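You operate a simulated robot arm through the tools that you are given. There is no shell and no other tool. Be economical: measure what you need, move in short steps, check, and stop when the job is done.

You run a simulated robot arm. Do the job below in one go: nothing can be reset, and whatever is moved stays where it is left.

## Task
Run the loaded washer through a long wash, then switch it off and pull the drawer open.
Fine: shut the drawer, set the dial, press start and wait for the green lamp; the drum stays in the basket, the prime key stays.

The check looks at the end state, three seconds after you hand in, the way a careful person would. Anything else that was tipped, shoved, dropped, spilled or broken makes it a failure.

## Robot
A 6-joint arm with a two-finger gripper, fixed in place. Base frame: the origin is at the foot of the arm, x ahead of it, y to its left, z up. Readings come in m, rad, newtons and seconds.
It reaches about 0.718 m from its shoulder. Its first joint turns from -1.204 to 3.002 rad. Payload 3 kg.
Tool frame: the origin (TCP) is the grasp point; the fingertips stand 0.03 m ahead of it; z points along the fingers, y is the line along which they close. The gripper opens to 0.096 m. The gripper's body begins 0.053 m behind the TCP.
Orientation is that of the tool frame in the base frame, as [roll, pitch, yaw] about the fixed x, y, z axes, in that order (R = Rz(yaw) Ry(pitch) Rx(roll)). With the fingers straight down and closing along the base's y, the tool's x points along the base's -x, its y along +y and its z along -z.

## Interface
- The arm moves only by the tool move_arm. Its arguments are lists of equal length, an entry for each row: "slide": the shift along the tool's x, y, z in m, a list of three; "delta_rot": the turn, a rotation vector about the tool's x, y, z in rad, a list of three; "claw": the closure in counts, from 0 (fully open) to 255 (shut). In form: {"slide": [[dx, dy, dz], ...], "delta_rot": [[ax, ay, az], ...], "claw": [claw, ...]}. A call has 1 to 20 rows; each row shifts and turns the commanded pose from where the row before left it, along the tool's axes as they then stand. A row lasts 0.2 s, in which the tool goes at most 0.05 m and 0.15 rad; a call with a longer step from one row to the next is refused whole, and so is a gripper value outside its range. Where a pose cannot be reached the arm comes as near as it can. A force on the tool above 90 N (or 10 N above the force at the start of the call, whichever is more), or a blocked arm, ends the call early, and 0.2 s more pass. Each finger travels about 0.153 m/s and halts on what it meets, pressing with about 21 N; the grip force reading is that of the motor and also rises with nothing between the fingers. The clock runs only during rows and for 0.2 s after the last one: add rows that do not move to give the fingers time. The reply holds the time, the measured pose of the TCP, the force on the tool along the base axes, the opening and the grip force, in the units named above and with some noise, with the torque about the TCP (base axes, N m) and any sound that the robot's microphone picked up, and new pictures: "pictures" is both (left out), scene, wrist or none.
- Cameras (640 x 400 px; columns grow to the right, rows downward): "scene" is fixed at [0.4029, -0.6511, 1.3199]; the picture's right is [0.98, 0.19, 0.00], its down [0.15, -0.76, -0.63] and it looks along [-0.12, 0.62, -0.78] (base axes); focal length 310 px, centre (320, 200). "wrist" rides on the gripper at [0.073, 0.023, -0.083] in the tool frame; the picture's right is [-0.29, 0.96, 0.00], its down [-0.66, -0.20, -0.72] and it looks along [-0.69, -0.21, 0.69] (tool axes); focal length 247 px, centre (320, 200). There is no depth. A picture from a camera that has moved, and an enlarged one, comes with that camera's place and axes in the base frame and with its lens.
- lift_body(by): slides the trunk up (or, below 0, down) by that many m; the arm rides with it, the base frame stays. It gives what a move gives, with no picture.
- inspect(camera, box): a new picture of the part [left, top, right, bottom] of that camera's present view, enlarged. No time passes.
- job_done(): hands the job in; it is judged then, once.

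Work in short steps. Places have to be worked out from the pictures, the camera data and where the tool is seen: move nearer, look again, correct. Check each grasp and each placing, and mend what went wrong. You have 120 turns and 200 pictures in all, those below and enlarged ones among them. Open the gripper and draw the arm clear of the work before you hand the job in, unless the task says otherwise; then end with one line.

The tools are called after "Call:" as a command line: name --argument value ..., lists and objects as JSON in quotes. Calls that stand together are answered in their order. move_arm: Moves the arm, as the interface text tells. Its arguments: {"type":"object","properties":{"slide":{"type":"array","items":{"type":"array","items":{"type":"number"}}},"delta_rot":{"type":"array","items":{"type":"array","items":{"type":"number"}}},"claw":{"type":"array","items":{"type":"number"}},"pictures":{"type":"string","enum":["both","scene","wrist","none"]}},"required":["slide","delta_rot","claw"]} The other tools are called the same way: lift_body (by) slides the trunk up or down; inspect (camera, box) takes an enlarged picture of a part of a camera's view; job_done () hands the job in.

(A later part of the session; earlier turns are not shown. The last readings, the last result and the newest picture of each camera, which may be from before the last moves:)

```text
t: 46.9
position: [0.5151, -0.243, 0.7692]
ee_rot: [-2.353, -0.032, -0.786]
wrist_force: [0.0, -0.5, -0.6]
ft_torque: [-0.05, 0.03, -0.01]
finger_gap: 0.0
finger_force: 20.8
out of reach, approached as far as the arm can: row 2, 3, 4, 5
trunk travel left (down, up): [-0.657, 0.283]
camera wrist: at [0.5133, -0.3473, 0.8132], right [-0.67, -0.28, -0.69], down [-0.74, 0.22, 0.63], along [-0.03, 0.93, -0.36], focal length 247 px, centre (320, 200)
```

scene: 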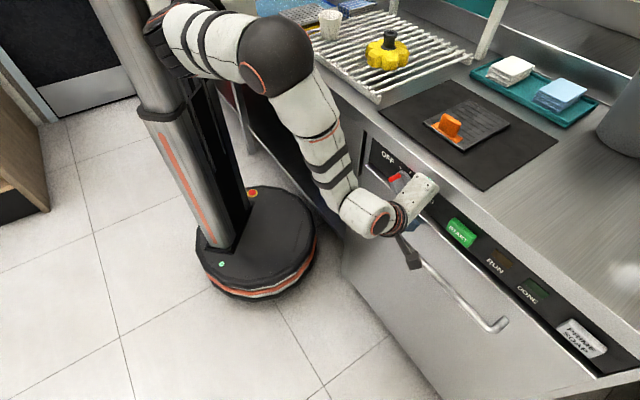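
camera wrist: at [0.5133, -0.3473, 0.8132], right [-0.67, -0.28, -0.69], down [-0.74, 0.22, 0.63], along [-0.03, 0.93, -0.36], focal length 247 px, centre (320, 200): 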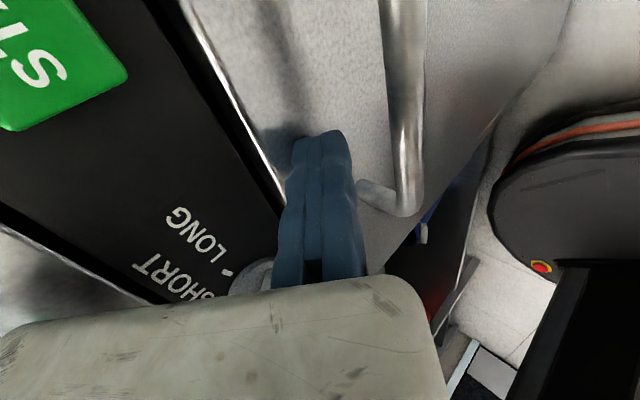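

The drawer is nearly flush. I'll push a little more until contact force shows it's fully shut.

Call:
move_arm --slide '[[0, -0.004, 0.006], [0, -0.004, 0.006], [0, -0.004, 0.006], [0, -0.004, 0.006]]' --delta_rot '[[0, 0, 0], [0, 0, 0], [0, 0, 0], [0, 0, 0]]' --claw '[255, 255, 255, 255]'

Call:
inspect --camera "scene" --box '[340, 140, 620, 390]'

```text
t: 47.9
position: [0.5153, -0.244, 0.769]
ee_rot: [-2.351, -0.033, -0.788]
wrist_force: [-0.5, 0.5, 0.0]
ft_torque: [-0.02, 0.04, 0.03]
finger_gap: 0.0
finger_force: 21.3
out of reach, approached as far as the arm can: row 1, 2, 3, 4
trunk travel left (down, up): [-0.657, 0.283]
camera wrist: at [0.5129, -0.3478, 0.8128], right [-0.67, -0.28, -0.69], down [-0.74, 0.22, 0.63], along [-0.03, 0.93, -0.36], focal length 247 px, centre (320, 200)
```

scene: 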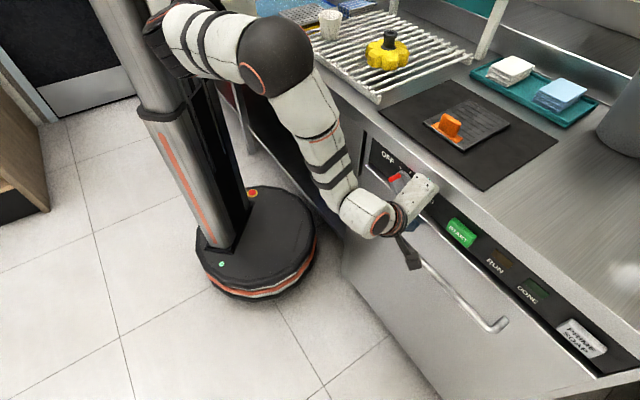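
wrist: 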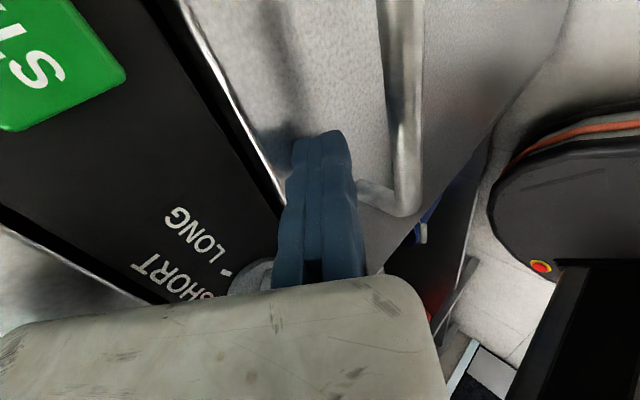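

```text
1.60 times, centred on (480, 265) of scene
camera zoom: at [0.4029, -0.6511, 1.3199], right [0.98, 0.19, 0.0], down [0.15, -0.76, -0.63], along [-0.12, 0.62, -0.78], focal length 496 px, centre (64, 96)
```

zoom: 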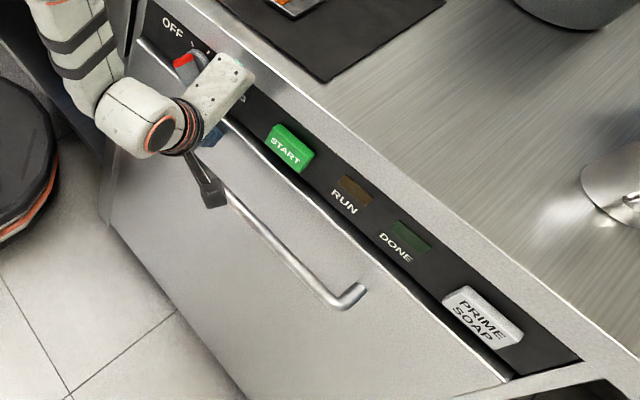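

The arm has hit its limit at this trunk height with a small gap left. I'll back off, drop the trunk so the same pose sits higher relative to the shoulder, raise the tool back up, and then re-approach.

Call:
move_arm --slide '[[0, 0.02, -0.02], [0, 0.02, -0.02], [0, 0.02, -0.02], [0, 0.02, -0.02], [0, -0.02, -0.02], [0, -0.02, -0.02]]' --delta_rot '[[0, 0, 0], [0, 0, 0], [0, 0, 0], [0, 0, 0], [0, 0, 0], [0, 0, 0]]' --claw '[255, 255, 255, 255, 255, 255]' --pictures "none"

Call:
lift_body --by -0.07

Call:
move_arm --slide '[[0, -0.02, -0.02], [0, -0.02, -0.02]]' --delta_rot '[[0, 0, 0], [0, 0, 0]]' --claw '[255, 255]'

```text
t: 49.3
position: [0.4324, -0.3248, 0.8252]
ee_rot: [-2.352, -0.031, -0.79]
wrist_force: [-0.8, -0.6, 0.3]
ft_torque: [-0.02, -0.01, -0.01]
finger_gap: 0.0
finger_force: 20.6
trunk travel left (down, up): [-0.657, 0.283]
```

```text
t: 50.3
position: [0.4322, -0.3247, 0.755]
ee_rot: [-2.356, -0.031, -0.788]
wrist_force: [0.0, 0.4, -0.1]
ft_torque: [-0.01, -0.01, 0.0]
finger_gap: 0.0001
finger_force: 20.8
trunk travel left (down, up): [-0.587, 0.353]
```

```text
t: 50.9
position: [0.4491, -0.3183, 0.7999]
ee_rot: [-2.355, -0.031, -0.787]
wrist_force: [0.6, 0.9, -0.1]
ft_torque: [-0.01, 0.01, 0.02]
finger_gap: 0.0002
finger_force: 20.8
out of reach, approached as far as the arm can: row 1, 2
trunk travel left (down, up): [-0.587, 0.353]
camera wrist: at [0.4467, -0.4225, 0.8423], right [-0.67, -0.28, -0.69], down [-0.74, 0.22, 0.63], along [-0.03, 0.93, -0.36], focal length 247 px, centre (320, 200)
```

scene: 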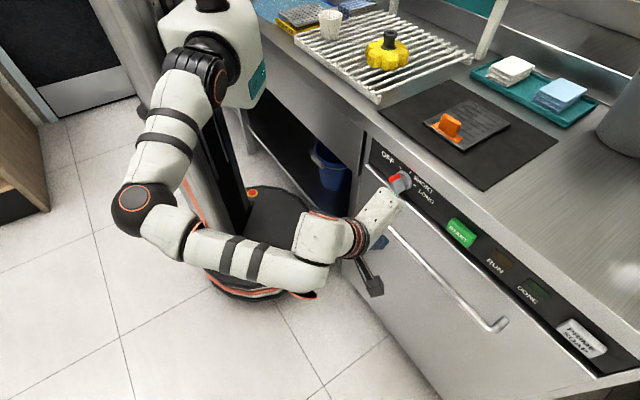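
wrist: 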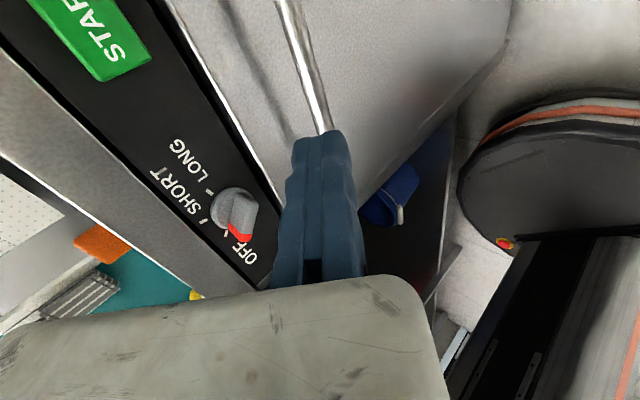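

The IK is being constrained by orientation limits. I'll tilt the tool on to horizontal, pointing straight at the panel, and see whether that posture has more freedom.

Call:
move_arm --slide '[[0, 0, 0], [0, 0, 0], [0, 0, 0], [0, 0, 0], [0, 0, 0], [0, 0, 0]]' --delta_rot '[[0.131, 0, 0], [0.131, 0, 0], [0.131, 0, 0], [0.131, 0, 0], [0.131, 0, 0], [0.131, 0, 0]]' --claw '[255, 255, 255, 255, 255, 255]'

```text
t: 52.3
position: [0.4556, -0.3177, 0.793]
ee_rot: [-1.565, -0.031, -0.786]
wrist_force: [-0.8, 0.2, -0.5]
ft_torque: [-0.01, -0.02, 0.02]
finger_gap: 0.0
finger_force: 20.9
out of reach, approached as far as the arm can: row 1
trunk travel left (down, up): [-0.587, 0.353]
camera wrist: at [0.4485, -0.4278, 0.7702], right [-0.18, 0.19, -0.96], down [-0.98, -0.04, 0.18], along [0.0, 0.98, 0.2], focal length 247 px, centre (320, 200)
```

scene: 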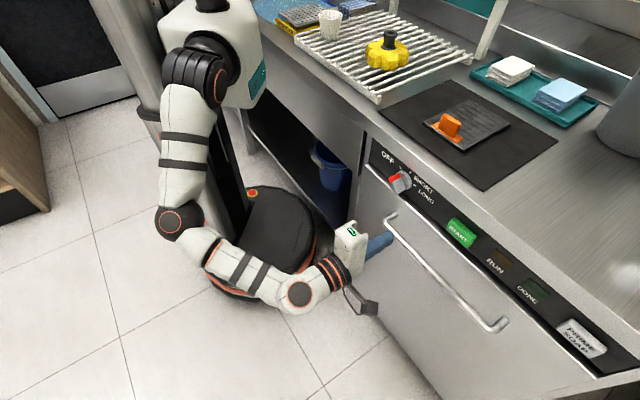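
wrist: 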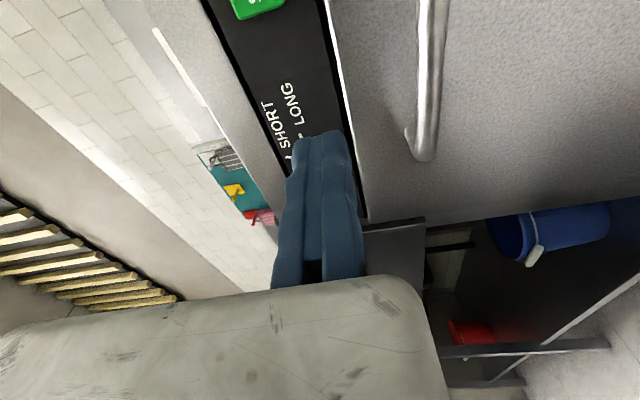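

Horizontal works without trouble. I'll move left of the handle (u≈0.46), down to z≈0.73, and look before pushing the front there.

Call:
move_arm --slide '[[-0.03, 0.02, 0], [-0.03, 0.02, 0], [-0.03, 0.02, 0], [0, 0, 0.03]]' --delta_rot '[[0, 0, 0], [0, 0, 0], [0, 0, 0], [0, 0, 0]]' --claw '[255, 255, 255, 255]'

```text
t: 53.3
position: [0.4149, -0.2332, 0.7305]
ee_rot: [-1.569, -0.029, -0.786]
wrist_force: [-0.1, 0.7, 0.4]
ft_torque: [0.03, 0.04, 0.04]
finger_gap: 0.0
finger_force: 21.4
trunk travel left (down, up): [-0.587, 0.353]
camera wrist: at [0.4087, -0.344, 0.7087], right [-0.19, 0.19, -0.96], down [-0.98, -0.04, 0.18], along [0.0, 0.98, 0.19], focal length 247 px, centre (320, 200)
```

scene: 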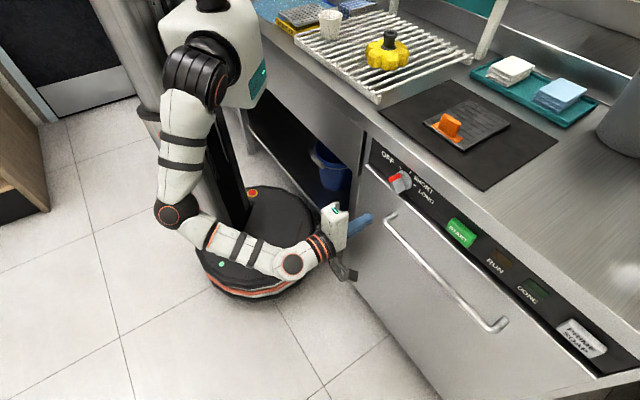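
wrist: 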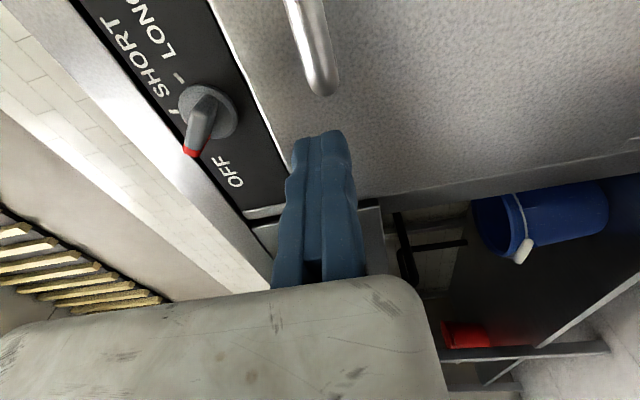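

The line of push lies left of the handle, on the front panel. I'll push forward in small steps until force builds.

Call:
move_arm --slide '[[0, 0, 0.012], [0, 0, 0.012], [0, 0, 0.012], [0, 0, 0.012], [0, 0, 0.01], [0, 0, 0.01], [0, 0, 0.01], [0, 0, 0.01]]' --delta_rot '[[0, 0, 0], [0, 0, 0], [0, 0, 0], [0, 0, 0], [0, 0, 0], [0, 0, 0], [0, 0, 0], [0, 0, 0]]' --claw '[255, 255, 255, 255, 255, 255, 255, 255]'

```text
t: 55.1
position: [0.4681, -0.1798, 0.7306]
ee_rot: [-1.561, -0.028, -0.79]
wrist_force: [-63.4, -59.3, -9.9]
ft_torque: [-1.11, -0.13, 0.85]
finger_gap: 0.0059
finger_force: 33.2
trunk travel left (down, up): [-0.587, 0.353]
camera wrist: at [0.4607, -0.2915, 0.7074], right [-0.18, 0.2, -0.96], down [-0.98, -0.04, 0.18], along [0.0, 0.98, 0.2], focal length 247 px, centre (320, 200)
```

scene: 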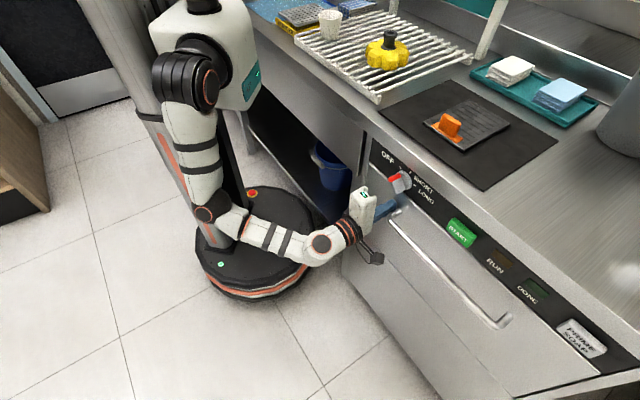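
wrist: 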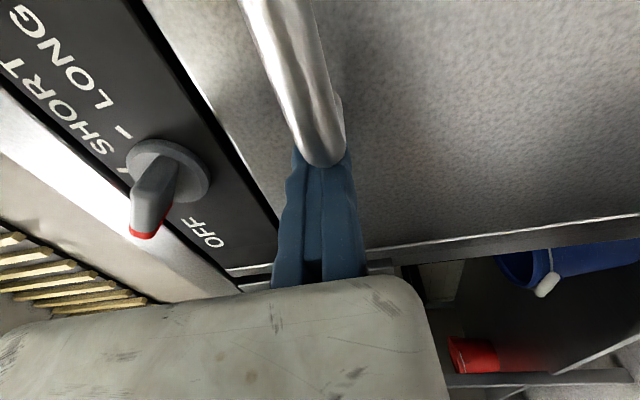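

The force hit about 87 N at tip f≈0.234, so the drawer is against its stop. I'll back off and check that it's flush.

Call:
move_arm --slide '[[0, 0, -0.01], [0, 0, -0.03], [0, 0, -0.03], [0, 0, -0.03]]' --delta_rot '[[0, 0, 0], [0, 0, 0], [0, 0, 0], [0, 0, 0]]' --claw '[255, 255, 255, 0]' --pictures "wrist"

Call:
inspect --camera "scene" --box '[340, 130, 500, 230]'

Call:
inspect --camera "scene" --box '[440, 220, 640, 400]'

```text
t: 56.1
position: [0.4049, -0.2427, 0.7313]
ee_rot: [-1.566, -0.032, -0.786]
wrist_force: [-0.3, -0.7, 0.3]
ft_torque: [-0.01, 0.03, -0.03]
finger_gap: 0.0958
finger_force: 0.1
trunk travel left (down, up): [-0.587, 0.353]
camera wrist: at [0.3976, -0.3538, 0.7091], right [-0.18, 0.19, -0.96], down [-0.98, -0.04, 0.18], along [0.0, 0.98, 0.19], focal length 247 px, centre (320, 200)
```

wrist: 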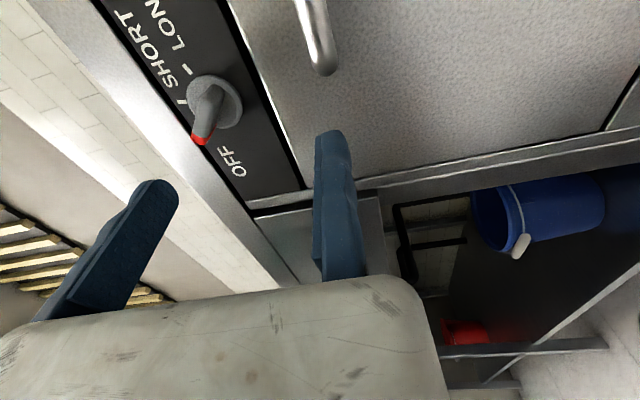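

```text
4.00 times, centred on (420, 180) of scene
camera zoom: at [0.4029, -0.6511, 1.3199], right [0.98, 0.19, 0.0], down [0.15, -0.76, -0.63], along [-0.12, 0.62, -0.78], focal length 1239 px, centre (-80, 280)
```

zoom: 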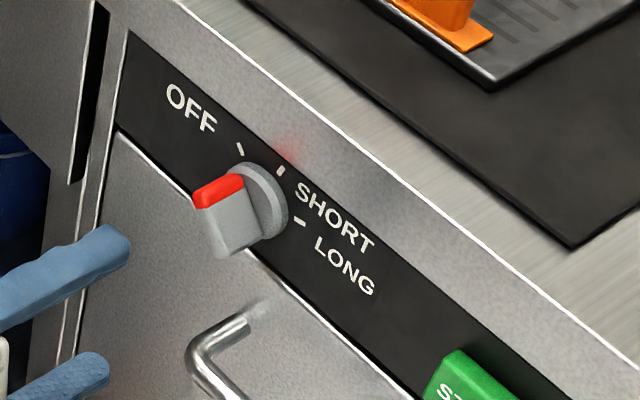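

```text
2.22 times, centred on (540, 310) of scene
camera zoom: at [0.4029, -0.6511, 1.3199], right [0.98, 0.19, 0.0], down [0.15, -0.76, -0.63], along [-0.12, 0.62, -0.78], focal length 688 px, centre (-169, -44)
```

zoom: 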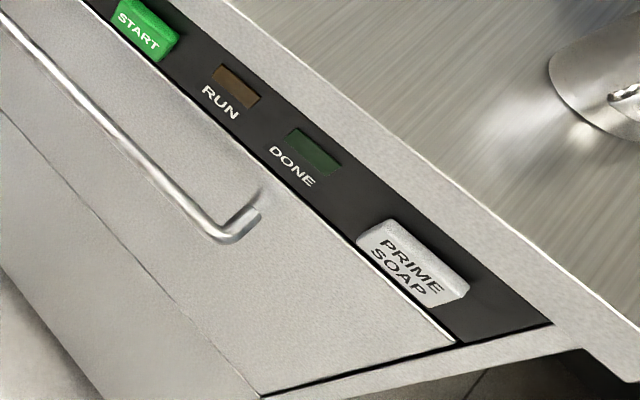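

The drawer is flush. The dial's axis is at u≈0.463, z≈0.816, with the panel at f≈0.235; the ticks are at about -48° (OFF), 12° (SHORT) and 72° (LONG). I'll pre-rotate the open gripper -138° so its closing line is perpendicular to the knob bar, leaving room to turn clockwise.

Call:
move_arm --slide '[[0, 0, -0.02], [0, 0, 0], [0, 0, 0], [0, 0, 0], [0, 0, 0], [0, 0, 0], [0, 0, 0], [0, 0, 0], [0, 0, 0], [0, 0, 0], [0, 0, 0], [0, 0, 0], [0, 0, 0], [0, 0, 0], [0, 0, 0], [0, 0, 0], [0, 0, 0]]' --delta_rot '[[0, 0, -0.142], [0, 0, -0.142], [0, 0, -0.142], [0, 0, -0.142], [0, 0, -0.142], [0, 0, -0.142], [0, 0, -0.142], [0, 0, -0.142], [0, 0, -0.142], [0, 0, -0.142], [0, 0, -0.142], [0, 0, -0.142], [0, 0, -0.142], [0, 0, -0.142], [0, 0, -0.142], [0, 0, -0.142], [0, 0, -0.142]]' --claw '[0, 0, 0, 0, 0, 0, 0, 0, 0, 0, 0, 0, 0, 0, 0, 0, 0]'

```text
t: 59.7
position: [0.4041, -0.2526, 0.7292]
ee_rot: [1.569, -0.696, 2.357]
wrist_force: [0.1, 0.2, -0.3]
ft_torque: [0.05, -0.07, 0.01]
finger_gap: 0.096
finger_force: 0.1
out of reach, approached as far as the arm can: row 17
trunk travel left (down, up): [-0.587, 0.353]
camera wrist: at [0.314, -0.2822, 0.7924], right [0.59, -0.59, 0.54], down [-0.24, -0.78, -0.58], along [0.77, 0.21, -0.61], focal length 247 px, centre (320, 200)
```

scene: 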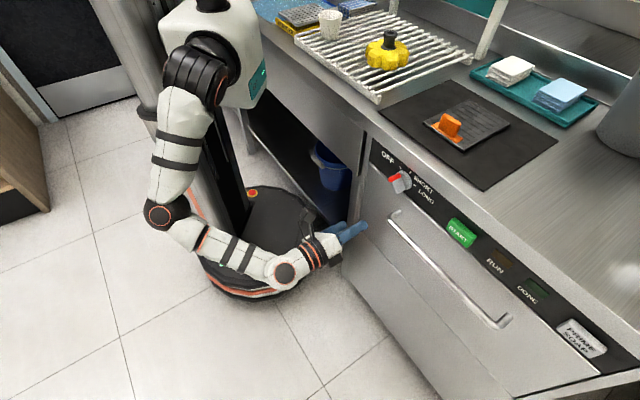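
wrist: 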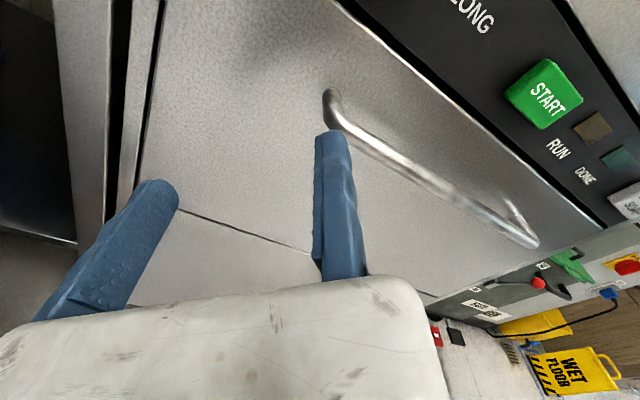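

The closing line is at about 40°, which matches the knob bar. I'll raise 8.7 cm with the trunk so the tool axis lines up with the dial, then look.

Call:
lift_body --by 0.087

Call:
move_arm --slide '[[0, 0, 0.02]]' --delta_rot '[[0, 0, 0]]' --claw '[0]'

Call:
inspect --camera "scene" --box '[320, 130, 480, 230]'

```text
t: 61.0
position: [0.4019, -0.2537, 0.8168]
ee_rot: [1.569, -0.699, 2.36]
wrist_force: [1.2, -0.2, 0.7]
ft_torque: [-0.02, 0.0, -0.02]
finger_gap: 0.0961
finger_force: 0.0
trunk travel left (down, up): [-0.674, 0.266]
```

```text
t: 61.4
position: [0.4174, -0.2367, 0.8162]
ee_rot: [1.573, -0.698, 2.357]
wrist_force: [-1.0, -0.4, -0.5]
ft_torque: [0.0, -0.01, 0.01]
finger_gap: 0.096
finger_force: 0.0
trunk travel left (down, up): [-0.674, 0.266]
camera wrist: at [0.3288, -0.2668, 0.8789], right [0.59, -0.59, 0.54], down [-0.24, -0.78, -0.58], along [0.77, 0.21, -0.61], focal length 247 px, centre (320, 200)
```

scene: 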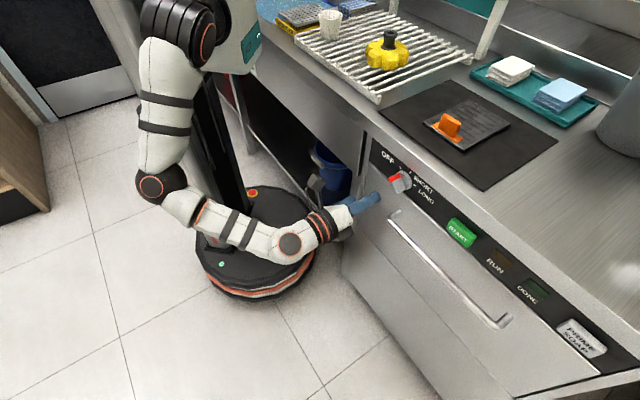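
wrist: 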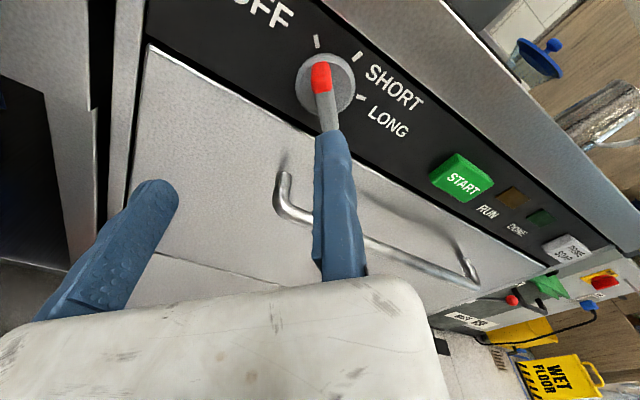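

```text
4.00 times, centred on (400, 180) of scene
camera zoom: at [0.4029, -0.6511, 1.3199], right [0.98, 0.19, 0.0], down [0.15, -0.76, -0.63], along [-0.12, 0.62, -0.78], focal length 1239 px, centre (0, 280)
```

zoom: 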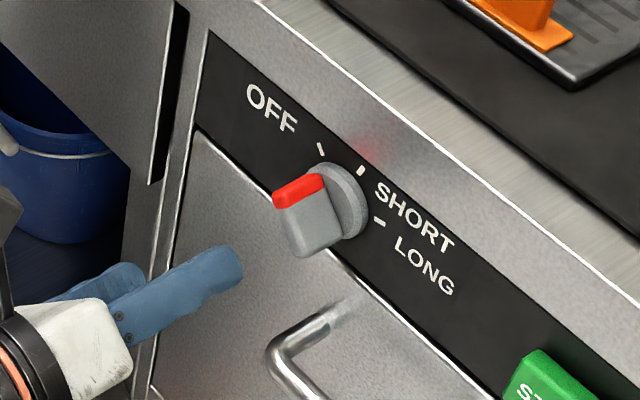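

The alignment looks good: the tool axis projects within a few mm of the dial centre. I'll narrow the opening to about 5 cm and advance 5.8 cm so the fingers straddle the knob bar.

Call:
move_arm --slide '[[0, 0, 0], [0, 0, 0.012], [0, 0, 0.012], [0, 0, 0.012], [0, 0, 0.012], [0, 0, 0.01]]' --delta_rot '[[0, 0, 0], [0, 0, 0], [0, 0, 0], [0, 0, 0], [0, 0, 0], [0, 0, 0]]' --claw '[120, 120, 120, 120, 120, 120]'

Call:
inspect --camera "scene" --box '[340, 130, 500, 230]'

```text
t: 62.9
position: [0.4445, -0.2097, 0.8161]
ee_rot: [1.559, -0.71, 2.365]
wrist_force: [-70.7, -65.8, 14.4]
ft_torque: [-0.03, 0.0, -0.9]
finger_gap: 0.0509
finger_force: 0.1
trunk travel left (down, up): [-0.674, 0.266]
stopped in row 6: the force on the tool passed its limit at 93 N (the readings are from after the stop); the commanded pose is now the measured one
camera wrist: at [0.3558, -0.2404, 0.8789], right [0.59, -0.6, 0.53], down [-0.25, -0.77, -0.59], along [0.77, 0.22, -0.6], focal length 247 px, centre (320, 200)
```

scene: 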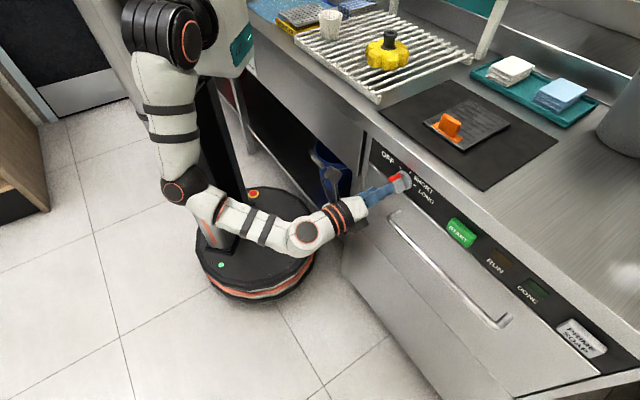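
wrist: 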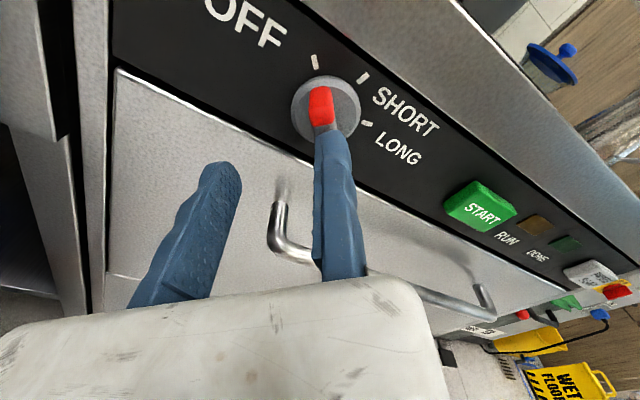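

```text
4.00 times, centred on (420, 180) of scene
camera zoom: at [0.4029, -0.6511, 1.3199], right [0.98, 0.19, 0.0], down [0.15, -0.76, -0.63], along [-0.12, 0.62, -0.78], focal length 1239 px, centre (-80, 280)
```

zoom: 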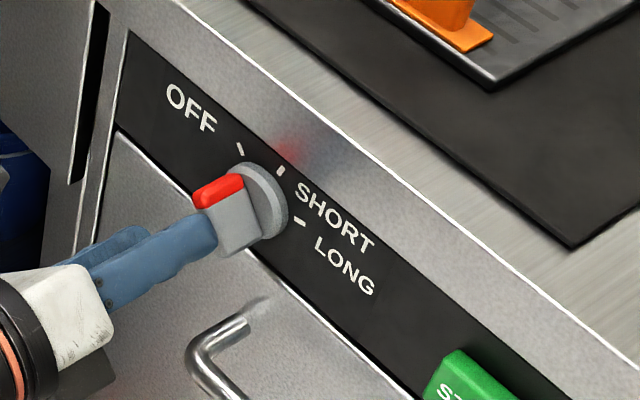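

The contact came from only one finger actually moving: the +y finger stays at the tool centre and the other one travels. The fixed finger ran into the knob's end. I'll back off 1.5 cm, shift +y by 1.4 cm so the fixed finger passes beside the bar, and advance again.

Call:
move_arm --slide '[[0, 0, -0.015], [0, 0.014, 0], [0, 0, 0.012]]' --delta_rot '[[0, 0, 0], [0, 0, 0], [0, 0, 0]]' --claw '[120, 120, 120]' --pictures "wrist"

Call:
inspect --camera "scene" --box '[360, 150, 440, 220]'

Call:
inspect --camera "wrist" --box '[240, 40, 420, 180]'

```text
t: 63.7
position: [0.4451, -0.2117, 0.8201]
ee_rot: [1.577, -0.715, 2.36]
wrist_force: [-101.6, -43.1, -29.5]
ft_torque: [-0.52, 1.05, -0.15]
finger_gap: 0.0508
finger_force: 0.1
trunk travel left (down, up): [-0.674, 0.266]
camera wrist: at [0.3585, -0.2424, 0.8835], right [0.61, -0.59, 0.53], down [-0.25, -0.78, -0.58], along [0.76, 0.22, -0.62], focal length 247 px, centre (320, 200)
```

wrist: 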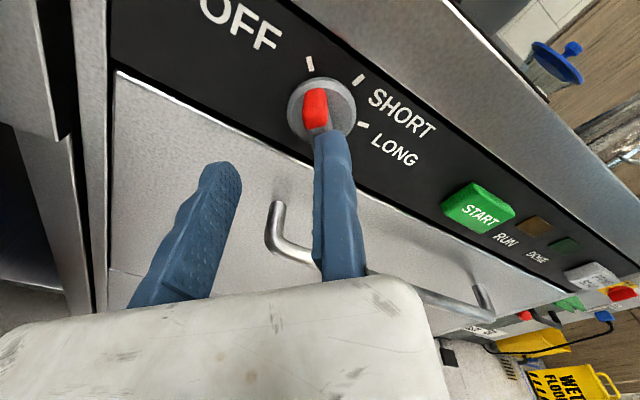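

```text
5.71 times, centred on (400, 185) of scene
camera zoom: at [0.4029, -0.6511, 1.3199], right [0.98, 0.19, 0.0], down [0.15, -0.76, -0.63], along [-0.12, 0.62, -0.78], focal length 1770 px, centre (-137, 286)
```

zoom: 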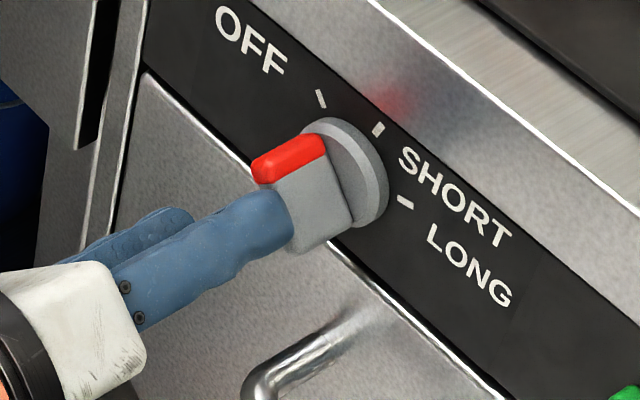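

```text
2.86 times, centred on (330, 110) of wrist
camera zoom: at [0.3585, -0.2424, 0.8835], right [0.61, -0.59, 0.53], down [-0.25, -0.78, -0.58], along [0.76, 0.22, -0.62], focal length 706 px, centre (291, 457)
```

zoom: 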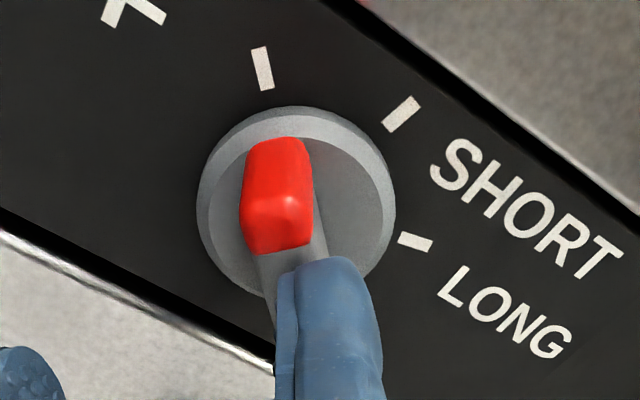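

It's still touching, because the shift was blocked by contact. I'll retreat 4 cm first, then shift and look.

Call:
move_arm --slide '[[0, 0, -0.02], [0, 0, -0.02], [0, 0.006, 0]]' --delta_rot '[[0, 0, 0], [0, 0, 0], [0, 0, 0]]' --claw '[120, 120, 120]' --pictures "wrist"

Call:
inspect --camera "wrist" --box '[220, 40, 400, 180]'

```text
t: 64.5
position: [0.4377, -0.2331, 0.8282]
ee_rot: [1.586, -0.706, 2.355]
wrist_force: [-0.1, -0.1, 0.3]
ft_torque: [0.0, -0.03, 0.03]
finger_gap: 0.0508
finger_force: 0.0
trunk travel left (down, up): [-0.674, 0.266]
camera wrist: at [0.3492, -0.2628, 0.892], right [0.6, -0.59, 0.54], down [-0.25, -0.78, -0.58], along [0.76, 0.21, -0.62], focal length 247 px, centre (320, 200)
```

wrist: 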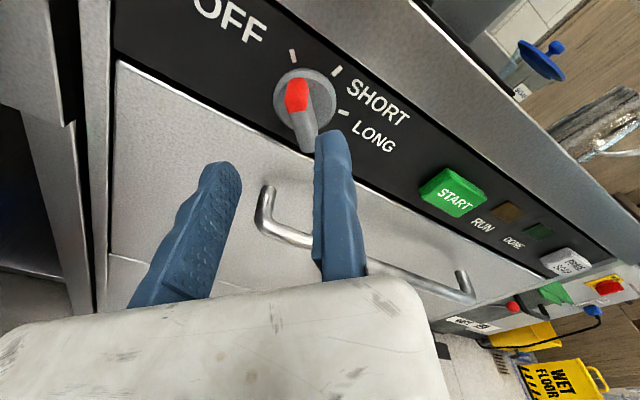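

```text
2.86 times, centred on (310, 110) of wrist
camera zoom: at [0.3492, -0.2628, 0.892], right [0.6, -0.59, 0.54], down [-0.25, -0.78, -0.58], along [0.76, 0.21, -0.62], focal length 706 px, centre (349, 457)
```

zoom: 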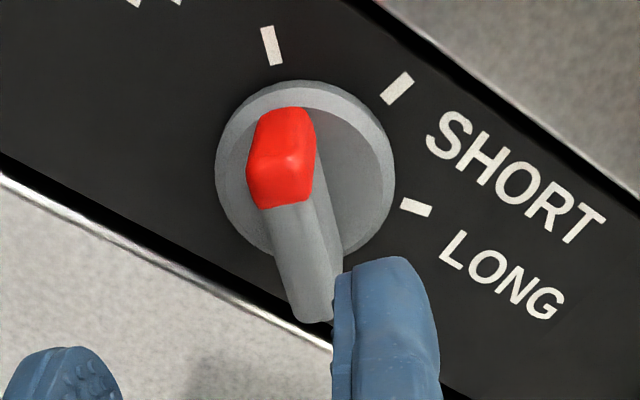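

The fixed finger now sits just right of the bar and the moving one well to its left. I'll advance 4 cm.

Call:
move_arm --slide '[[0, 0, 0.011], [0, 0, 0.011], [0, 0, 0.01], [0, 0, 0.008]]' --delta_rot '[[0, 0, 0], [0, 0, 0], [0, 0, 0], [0, 0, 0]]' --claw '[120, 120, 120, 120]' --pictures "wrist"

Call:
inspect --camera "scene" --box '[360, 150, 440, 220]'

```text
t: 65.5
position: [0.4629, -0.206, 0.8261]
ee_rot: [1.583, -0.707, 2.356]
wrist_force: [-0.4, -0.4, -0.2]
ft_torque: [0.01, -0.01, -0.03]
finger_gap: 0.0505
finger_force: 0.1
trunk travel left (down, up): [-0.674, 0.266]
camera wrist: at [0.3767, -0.2362, 0.891], right [0.6, -0.59, 0.54], down [-0.25, -0.78, -0.58], along [0.76, 0.22, -0.62], focal length 247 px, centre (320, 200)
```

wrist: 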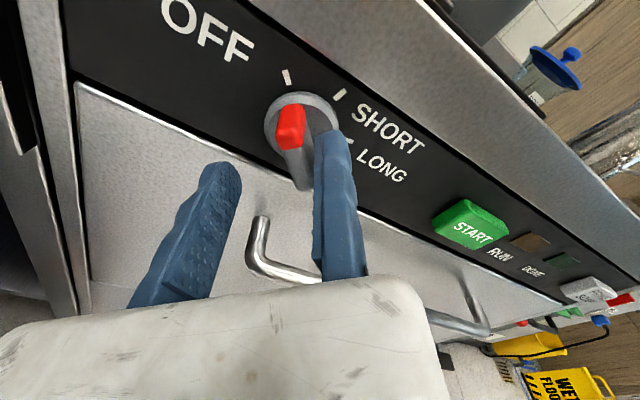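

```text
5.71 times, centred on (400, 185) of scene
camera zoom: at [0.4029, -0.6511, 1.3199], right [0.98, 0.19, 0.0], down [0.15, -0.76, -0.63], along [-0.12, 0.62, -0.78], focal length 1770 px, centre (-137, 286)
```

zoom: 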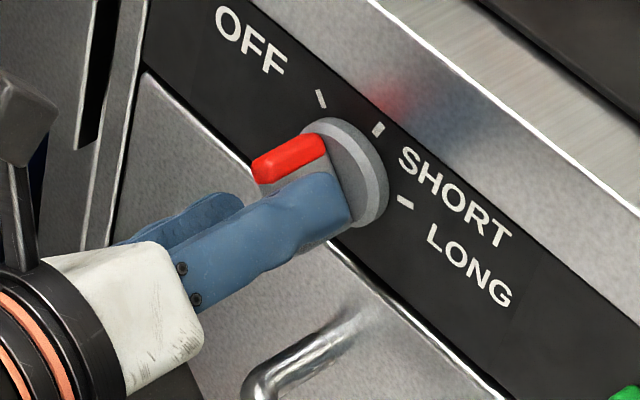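

The fingers straddle the bar. I'll close on it.

Call:
move_arm --slide '[[0, 0, 0], [0, 0, 0], [0, -0.004, 0], [0, 0, 0]]' --delta_rot '[[0, 0, 0], [0, 0, 0], [0, 0, 0], [0, 0, 0]]' --claw '[255, 255, 255, 255]' --pictures "wrist"

Call:
inspect --camera "wrist" --box '[200, 60, 400, 220]'

```text
t: 66.5
position: [0.4614, -0.2051, 0.8246]
ee_rot: [1.586, -0.706, 2.355]
wrist_force: [-8.8, 6.5, -13.0]
ft_torque: [0.36, 0.85, -0.73]
finger_gap: 0.0129
finger_force: 45.7
trunk travel left (down, up): [-0.674, 0.266]
camera wrist: at [0.3745, -0.2343, 0.8878], right [0.6, -0.59, 0.54], down [-0.25, -0.78, -0.58], along [0.76, 0.22, -0.62], focal length 247 px, centre (320, 200)
```

wrist: 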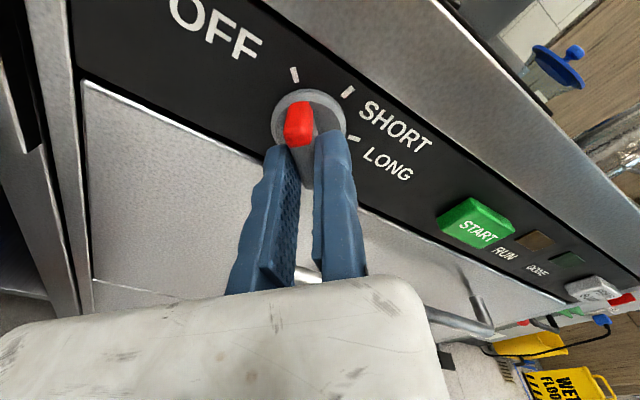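

```text
2.50 times, centred on (300, 140) of wrist
camera zoom: at [0.3745, -0.2343, 0.8878], right [0.6, -0.59, 0.54], down [-0.25, -0.78, -0.58], along [0.76, 0.22, -0.62], focal length 617 px, centre (370, 350)
```

zoom: 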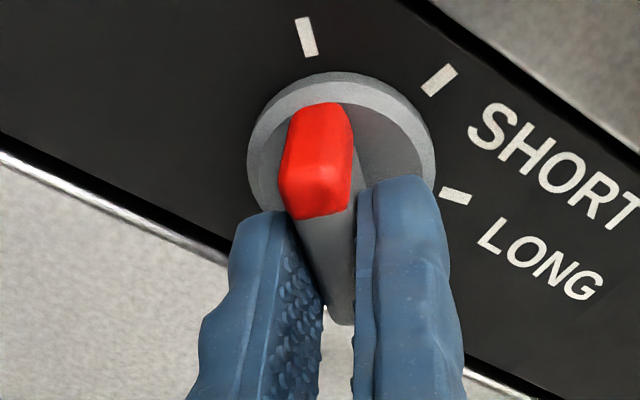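

The bar is gripped (gap 12.9 mm). I'll start turning clockwise about the knob axis, about 60° first, then check.

Call:
move_arm --slide '[[0, -0.003, 0], [-0.0009, 0, 0], [-0.0009, 0, 0], [-0.0009, 0, 0], [-0.0009, 0, 0], [-0.0009, 0, 0], [-0.0009, 0, 0], [-0.0009, 0, 0]]' --delta_rot '[[0, 0, 0], [0, 0, 0.148], [0, 0, 0.148], [0, 0, 0.148], [0, 0, 0.148], [0, 0, 0.148], [0, 0, 0.148], [0, 0, 0.148]]' --claw '[255, 255, 255, 255, 255, 255, 255, 255]' --pictures "wrist"

Call:
inspect --camera "scene" --box '[360, 150, 440, 220]'

```text
t: 68.3
position: [0.4617, -0.2043, 0.8178]
ee_rot: [-1.624, -1.394, -0.726]
wrist_force: [-7.1, 2.1, -4.9]
ft_torque: [0.53, -0.6, -0.48]
finger_gap: 0.0117
finger_force: 44.5
trunk travel left (down, up): [-0.674, 0.266]
camera wrist: at [0.4284, -0.2874, 0.8847], right [0.63, -0.63, -0.45], down [-0.73, -0.3, -0.61], along [0.25, 0.72, -0.65], focal length 247 px, centre (320, 200)
```

wrist: 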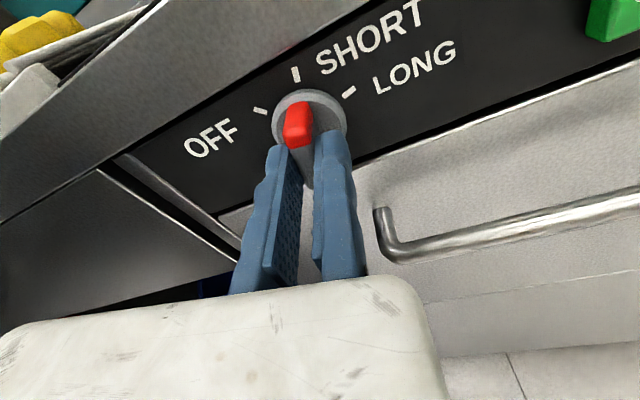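

```text
5.71 times, centred on (400, 185) of scene
camera zoom: at [0.4029, -0.6511, 1.3199], right [0.98, 0.19, 0.0], down [0.15, -0.76, -0.63], along [-0.12, 0.62, -0.78], focal length 1770 px, centre (-137, 286)
```

zoom: 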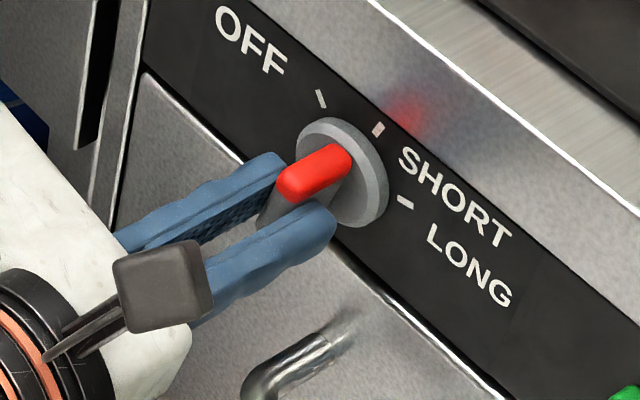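

It turns smoothly and the pointer is at SHORT. I'll turn another ~60° to LONG.

Call:
move_arm --slide '[[-0.0009, 0, 0], [-0.0009, 0, 0], [-0.0009, 0, 0], [-0.0009, 0, 0], [-0.0009, 0, 0], [-0.0009, 0, 0], [-0.0009, 0, 0]]' --delta_rot '[[0, 0, 0.148], [0, 0, 0.148], [0, 0, 0.148], [0, 0, 0.148], [0, 0, 0.148], [0, 0, 0.148], [0, 0, 0.148]]' --claw '[255, 255, 255, 255, 255, 255, 255]' --pictures "wrist"

Call:
inspect --camera "scene" --box '[360, 150, 440, 220]'

Call:
inspect --camera "wrist" --box '[200, 20, 400, 180]'

```text
t: 69.9
position: [0.4589, -0.2, 0.8138]
ee_rot: [-1.579, -0.364, -0.773]
wrist_force: [-13.2, 9.3, -0.8]
ft_torque: [-0.17, -0.01, 1.57]
finger_gap: 0.0116
finger_force: 45.3
trunk travel left (down, up): [-0.674, 0.266]
camera wrist: at [0.4541, -0.3133, 0.8182], right [0.04, -0.05, -1.0], down [-1.0, -0.03, -0.04], along [-0.03, 1.0, -0.05], focal length 247 px, centre (320, 200)
```

wrist: 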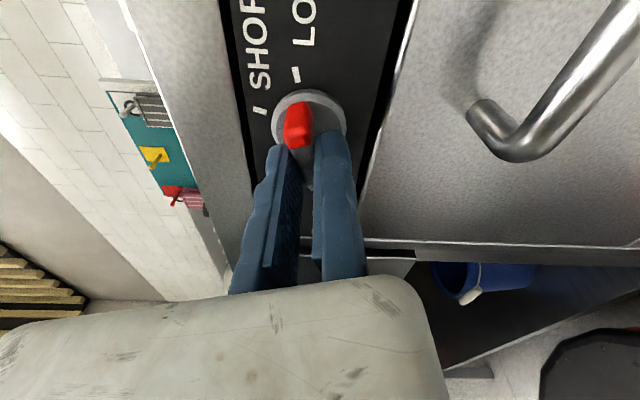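

```text
5.71 times, centred on (400, 185) of scene
camera zoom: at [0.4029, -0.6511, 1.3199], right [0.98, 0.19, 0.0], down [0.15, -0.76, -0.63], along [-0.12, 0.62, -0.78], focal length 1770 px, centre (-137, 286)
```

zoom: 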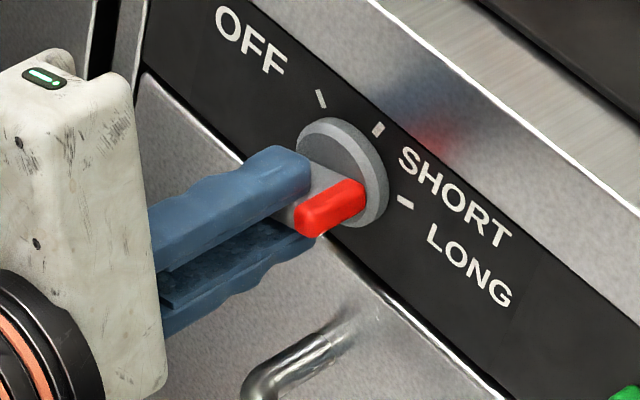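

```text
2.50 times, centred on (300, 100) of wrist
camera zoom: at [0.4541, -0.3133, 0.8182], right [0.04, -0.05, -1.0], down [-1.0, -0.03, -0.04], along [-0.03, 1.0, -0.05], focal length 617 px, centre (370, 450)
```

zoom: 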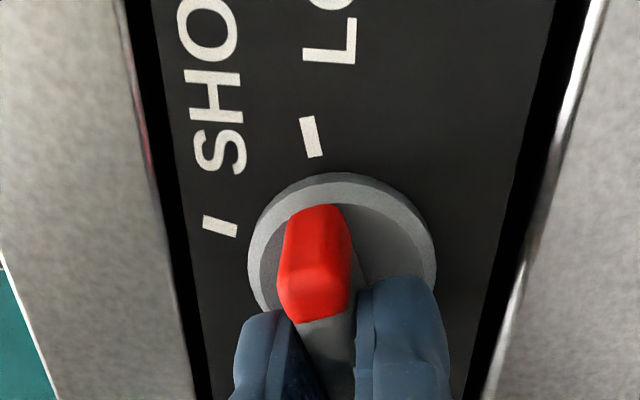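

The pointer is at LONG. I'll release, back straight out, and check the dial.

Call:
move_arm --slide '[[0, 0, 0], [0, 0.005, 0], [0, 0, -0.02], [0, 0, -0.03], [0, 0, -0.03]]' --delta_rot '[[0, 0, 0], [0, 0, 0], [0, 0, 0], [0, 0, 0], [0, 0, 0]]' --claw '[150, 150, 150, 150, 150]'

Call:
inspect --camera "scene" --box '[360, 150, 440, 220]'

```text
t: 71.1
position: [0.405, -0.2614, 0.8077]
ee_rot: [-1.58, -0.365, -0.775]
wrist_force: [0.0, -1.0, -0.2]
ft_torque: [0.0, -0.03, -0.01]
finger_gap: 0.0396
finger_force: 0.1
trunk travel left (down, up): [-0.674, 0.266]
camera wrist: at [0.4003, -0.3742, 0.8118], right [0.04, -0.05, -1.0], down [-1.0, -0.03, -0.04], along [-0.03, 1.0, -0.05], focal length 247 px, centre (320, 200)
```

scene: 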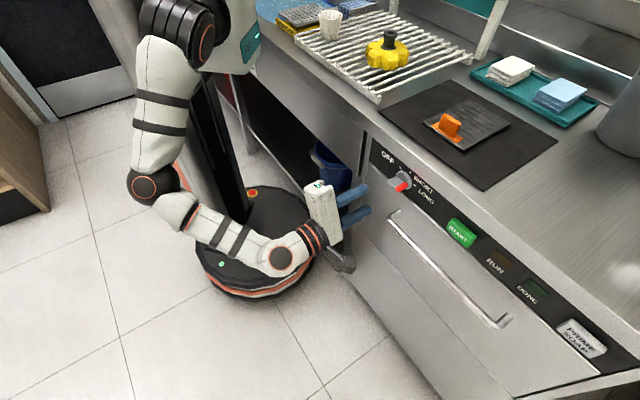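
wrist: 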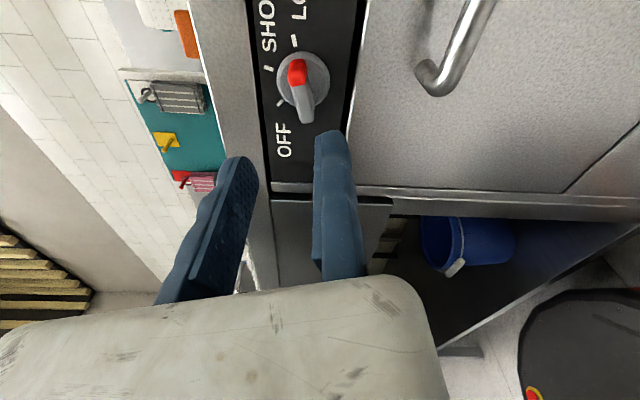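

```text
5.71 times, centred on (400, 185) of scene
camera zoom: at [0.4029, -0.6511, 1.3199], right [0.98, 0.19, 0.0], down [0.15, -0.76, -0.63], along [-0.12, 0.62, -0.78], focal length 1770 px, centre (-137, 286)
```

zoom: 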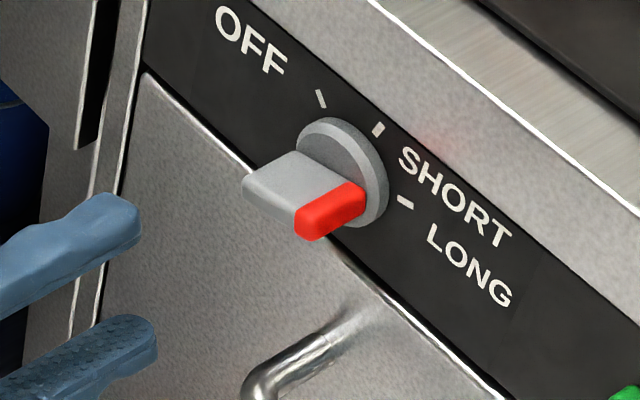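

The dial is set to LONG. START is at about u≈0.625, z≈0.82. I'll close the fingers, move in front of it at a safe standoff and check.

Call:
move_arm --slide '[[0.037, 0.011, 0], [0.037, 0.011, 0], [0.037, 0.011, 0], [0.037, 0.011, 0], [0, 0, 0.02]]' --delta_rot '[[0, 0, 0], [0, 0, 0], [0, 0, 0], [0, 0, 0], [0, 0, 0]]' --claw '[255, 255, 255, 255, 255]'

Call:
inspect --camera "scene" --box '[380, 180, 540, 280]'

```text
t: 72.3
position: [0.5247, -0.3501, 0.8253]
ee_rot: [-1.579, -0.364, -0.776]
wrist_force: [0.0, -0.2, 0.0]
ft_torque: [0.03, 0.03, 0.02]
finger_gap: 0.0
finger_force: 21.0
out of reach, approached as far as the arm can: row 4
trunk travel left (down, up): [-0.674, 0.266]
camera wrist: at [0.5215, -0.4622, 0.8295], right [0.04, -0.05, -1.0], down [-1.0, -0.03, -0.04], along [-0.03, 1.0, -0.05], focal length 247 px, centre (320, 200)
```

scene: 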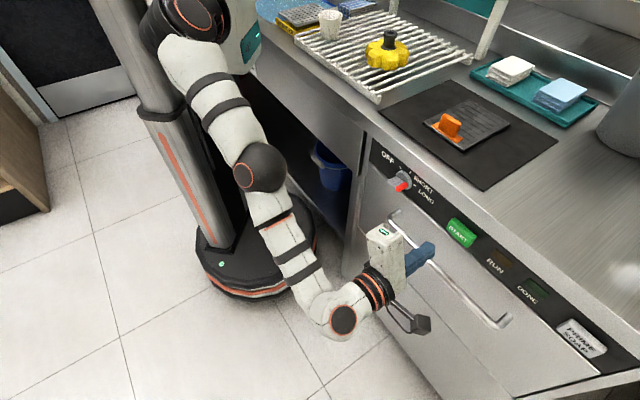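
wrist: 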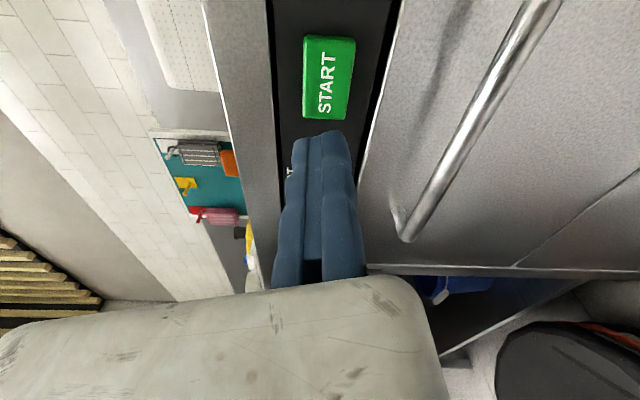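

```text
4.00 times, centred on (460, 230) of scene
camera zoom: at [0.4029, -0.6511, 1.3199], right [0.98, 0.19, 0.0], down [0.15, -0.76, -0.63], along [-0.12, 0.62, -0.78], focal length 1239 px, centre (-240, 80)
```

zoom: 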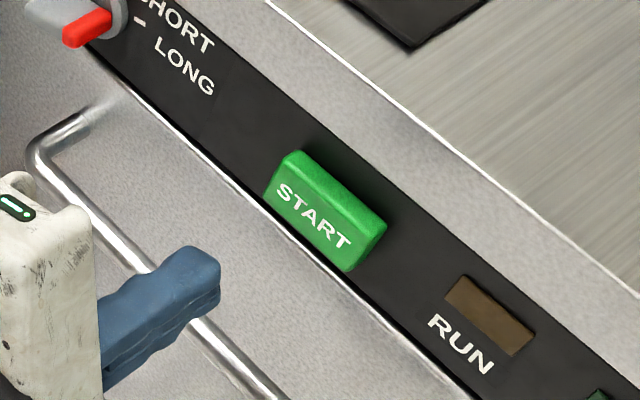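

The aim is within about 1 cm of the button centre. I'll correct slightly and press START in small forward steps.

Call:
move_arm --slide '[[0.0054, 0.0085, 0], [0, 0, 0.015], [0, 0, 0.015], [0, 0, 0.015], [0, 0, 0.006], [0, 0, 0.006]]' --delta_rot '[[0, 0, 0], [0, 0, 0], [0, 0, 0], [0, 0, 0], [0, 0, 0], [0, 0, 0]]' --claw '[255, 255, 255, 255, 255, 255]'

Call:
inspect --camera "scene" --box '[400, 190, 560, 310]'

```text
t: 73.7
position: [0.5645, -0.3075, 0.8255]
ee_rot: [-1.58, -0.363, -0.774]
wrist_force: [-0.4, -0.9, -0.7]
ft_torque: [0.0, 0.04, 0.02]
finger_gap: 0.0002
finger_force: 20.7
out of reach, approached as far as the arm can: row 1
trunk travel left (down, up): [-0.674, 0.266]
camera wrist: at [0.5593, -0.4204, 0.8296], right [0.04, -0.05, -1.0], down [-1.0, -0.03, -0.04], along [-0.03, 1.0, -0.05], focal length 247 px, centre (320, 200)
```

scene: 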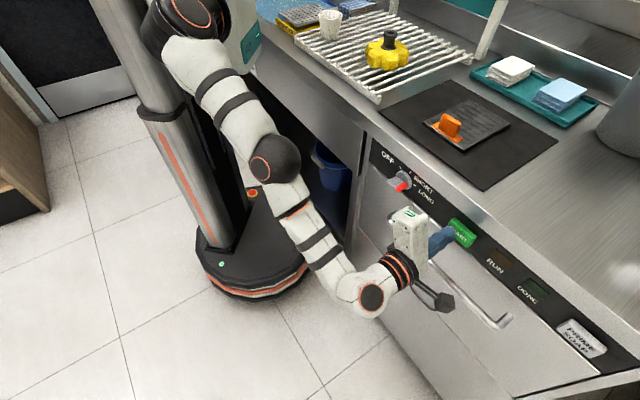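
wrist: 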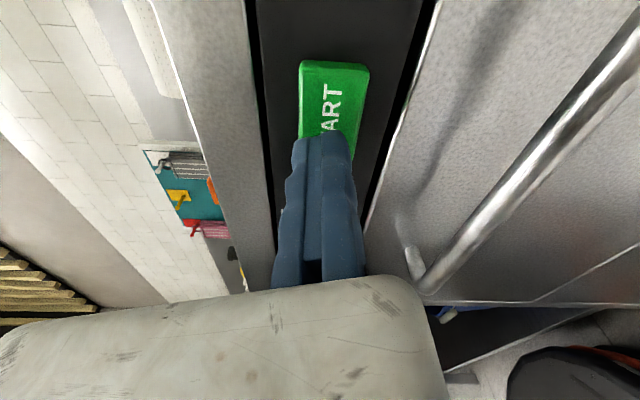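

```text
3.33 times, centred on (480, 250) of scene
camera zoom: at [0.4029, -0.6511, 1.3199], right [0.98, 0.19, 0.0], down [0.15, -0.76, -0.63], along [-0.12, 0.62, -0.78], focal length 1033 px, centre (-213, 33)
```

zoom: 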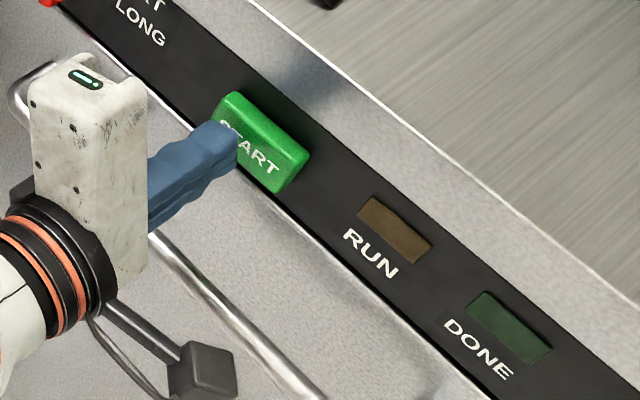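

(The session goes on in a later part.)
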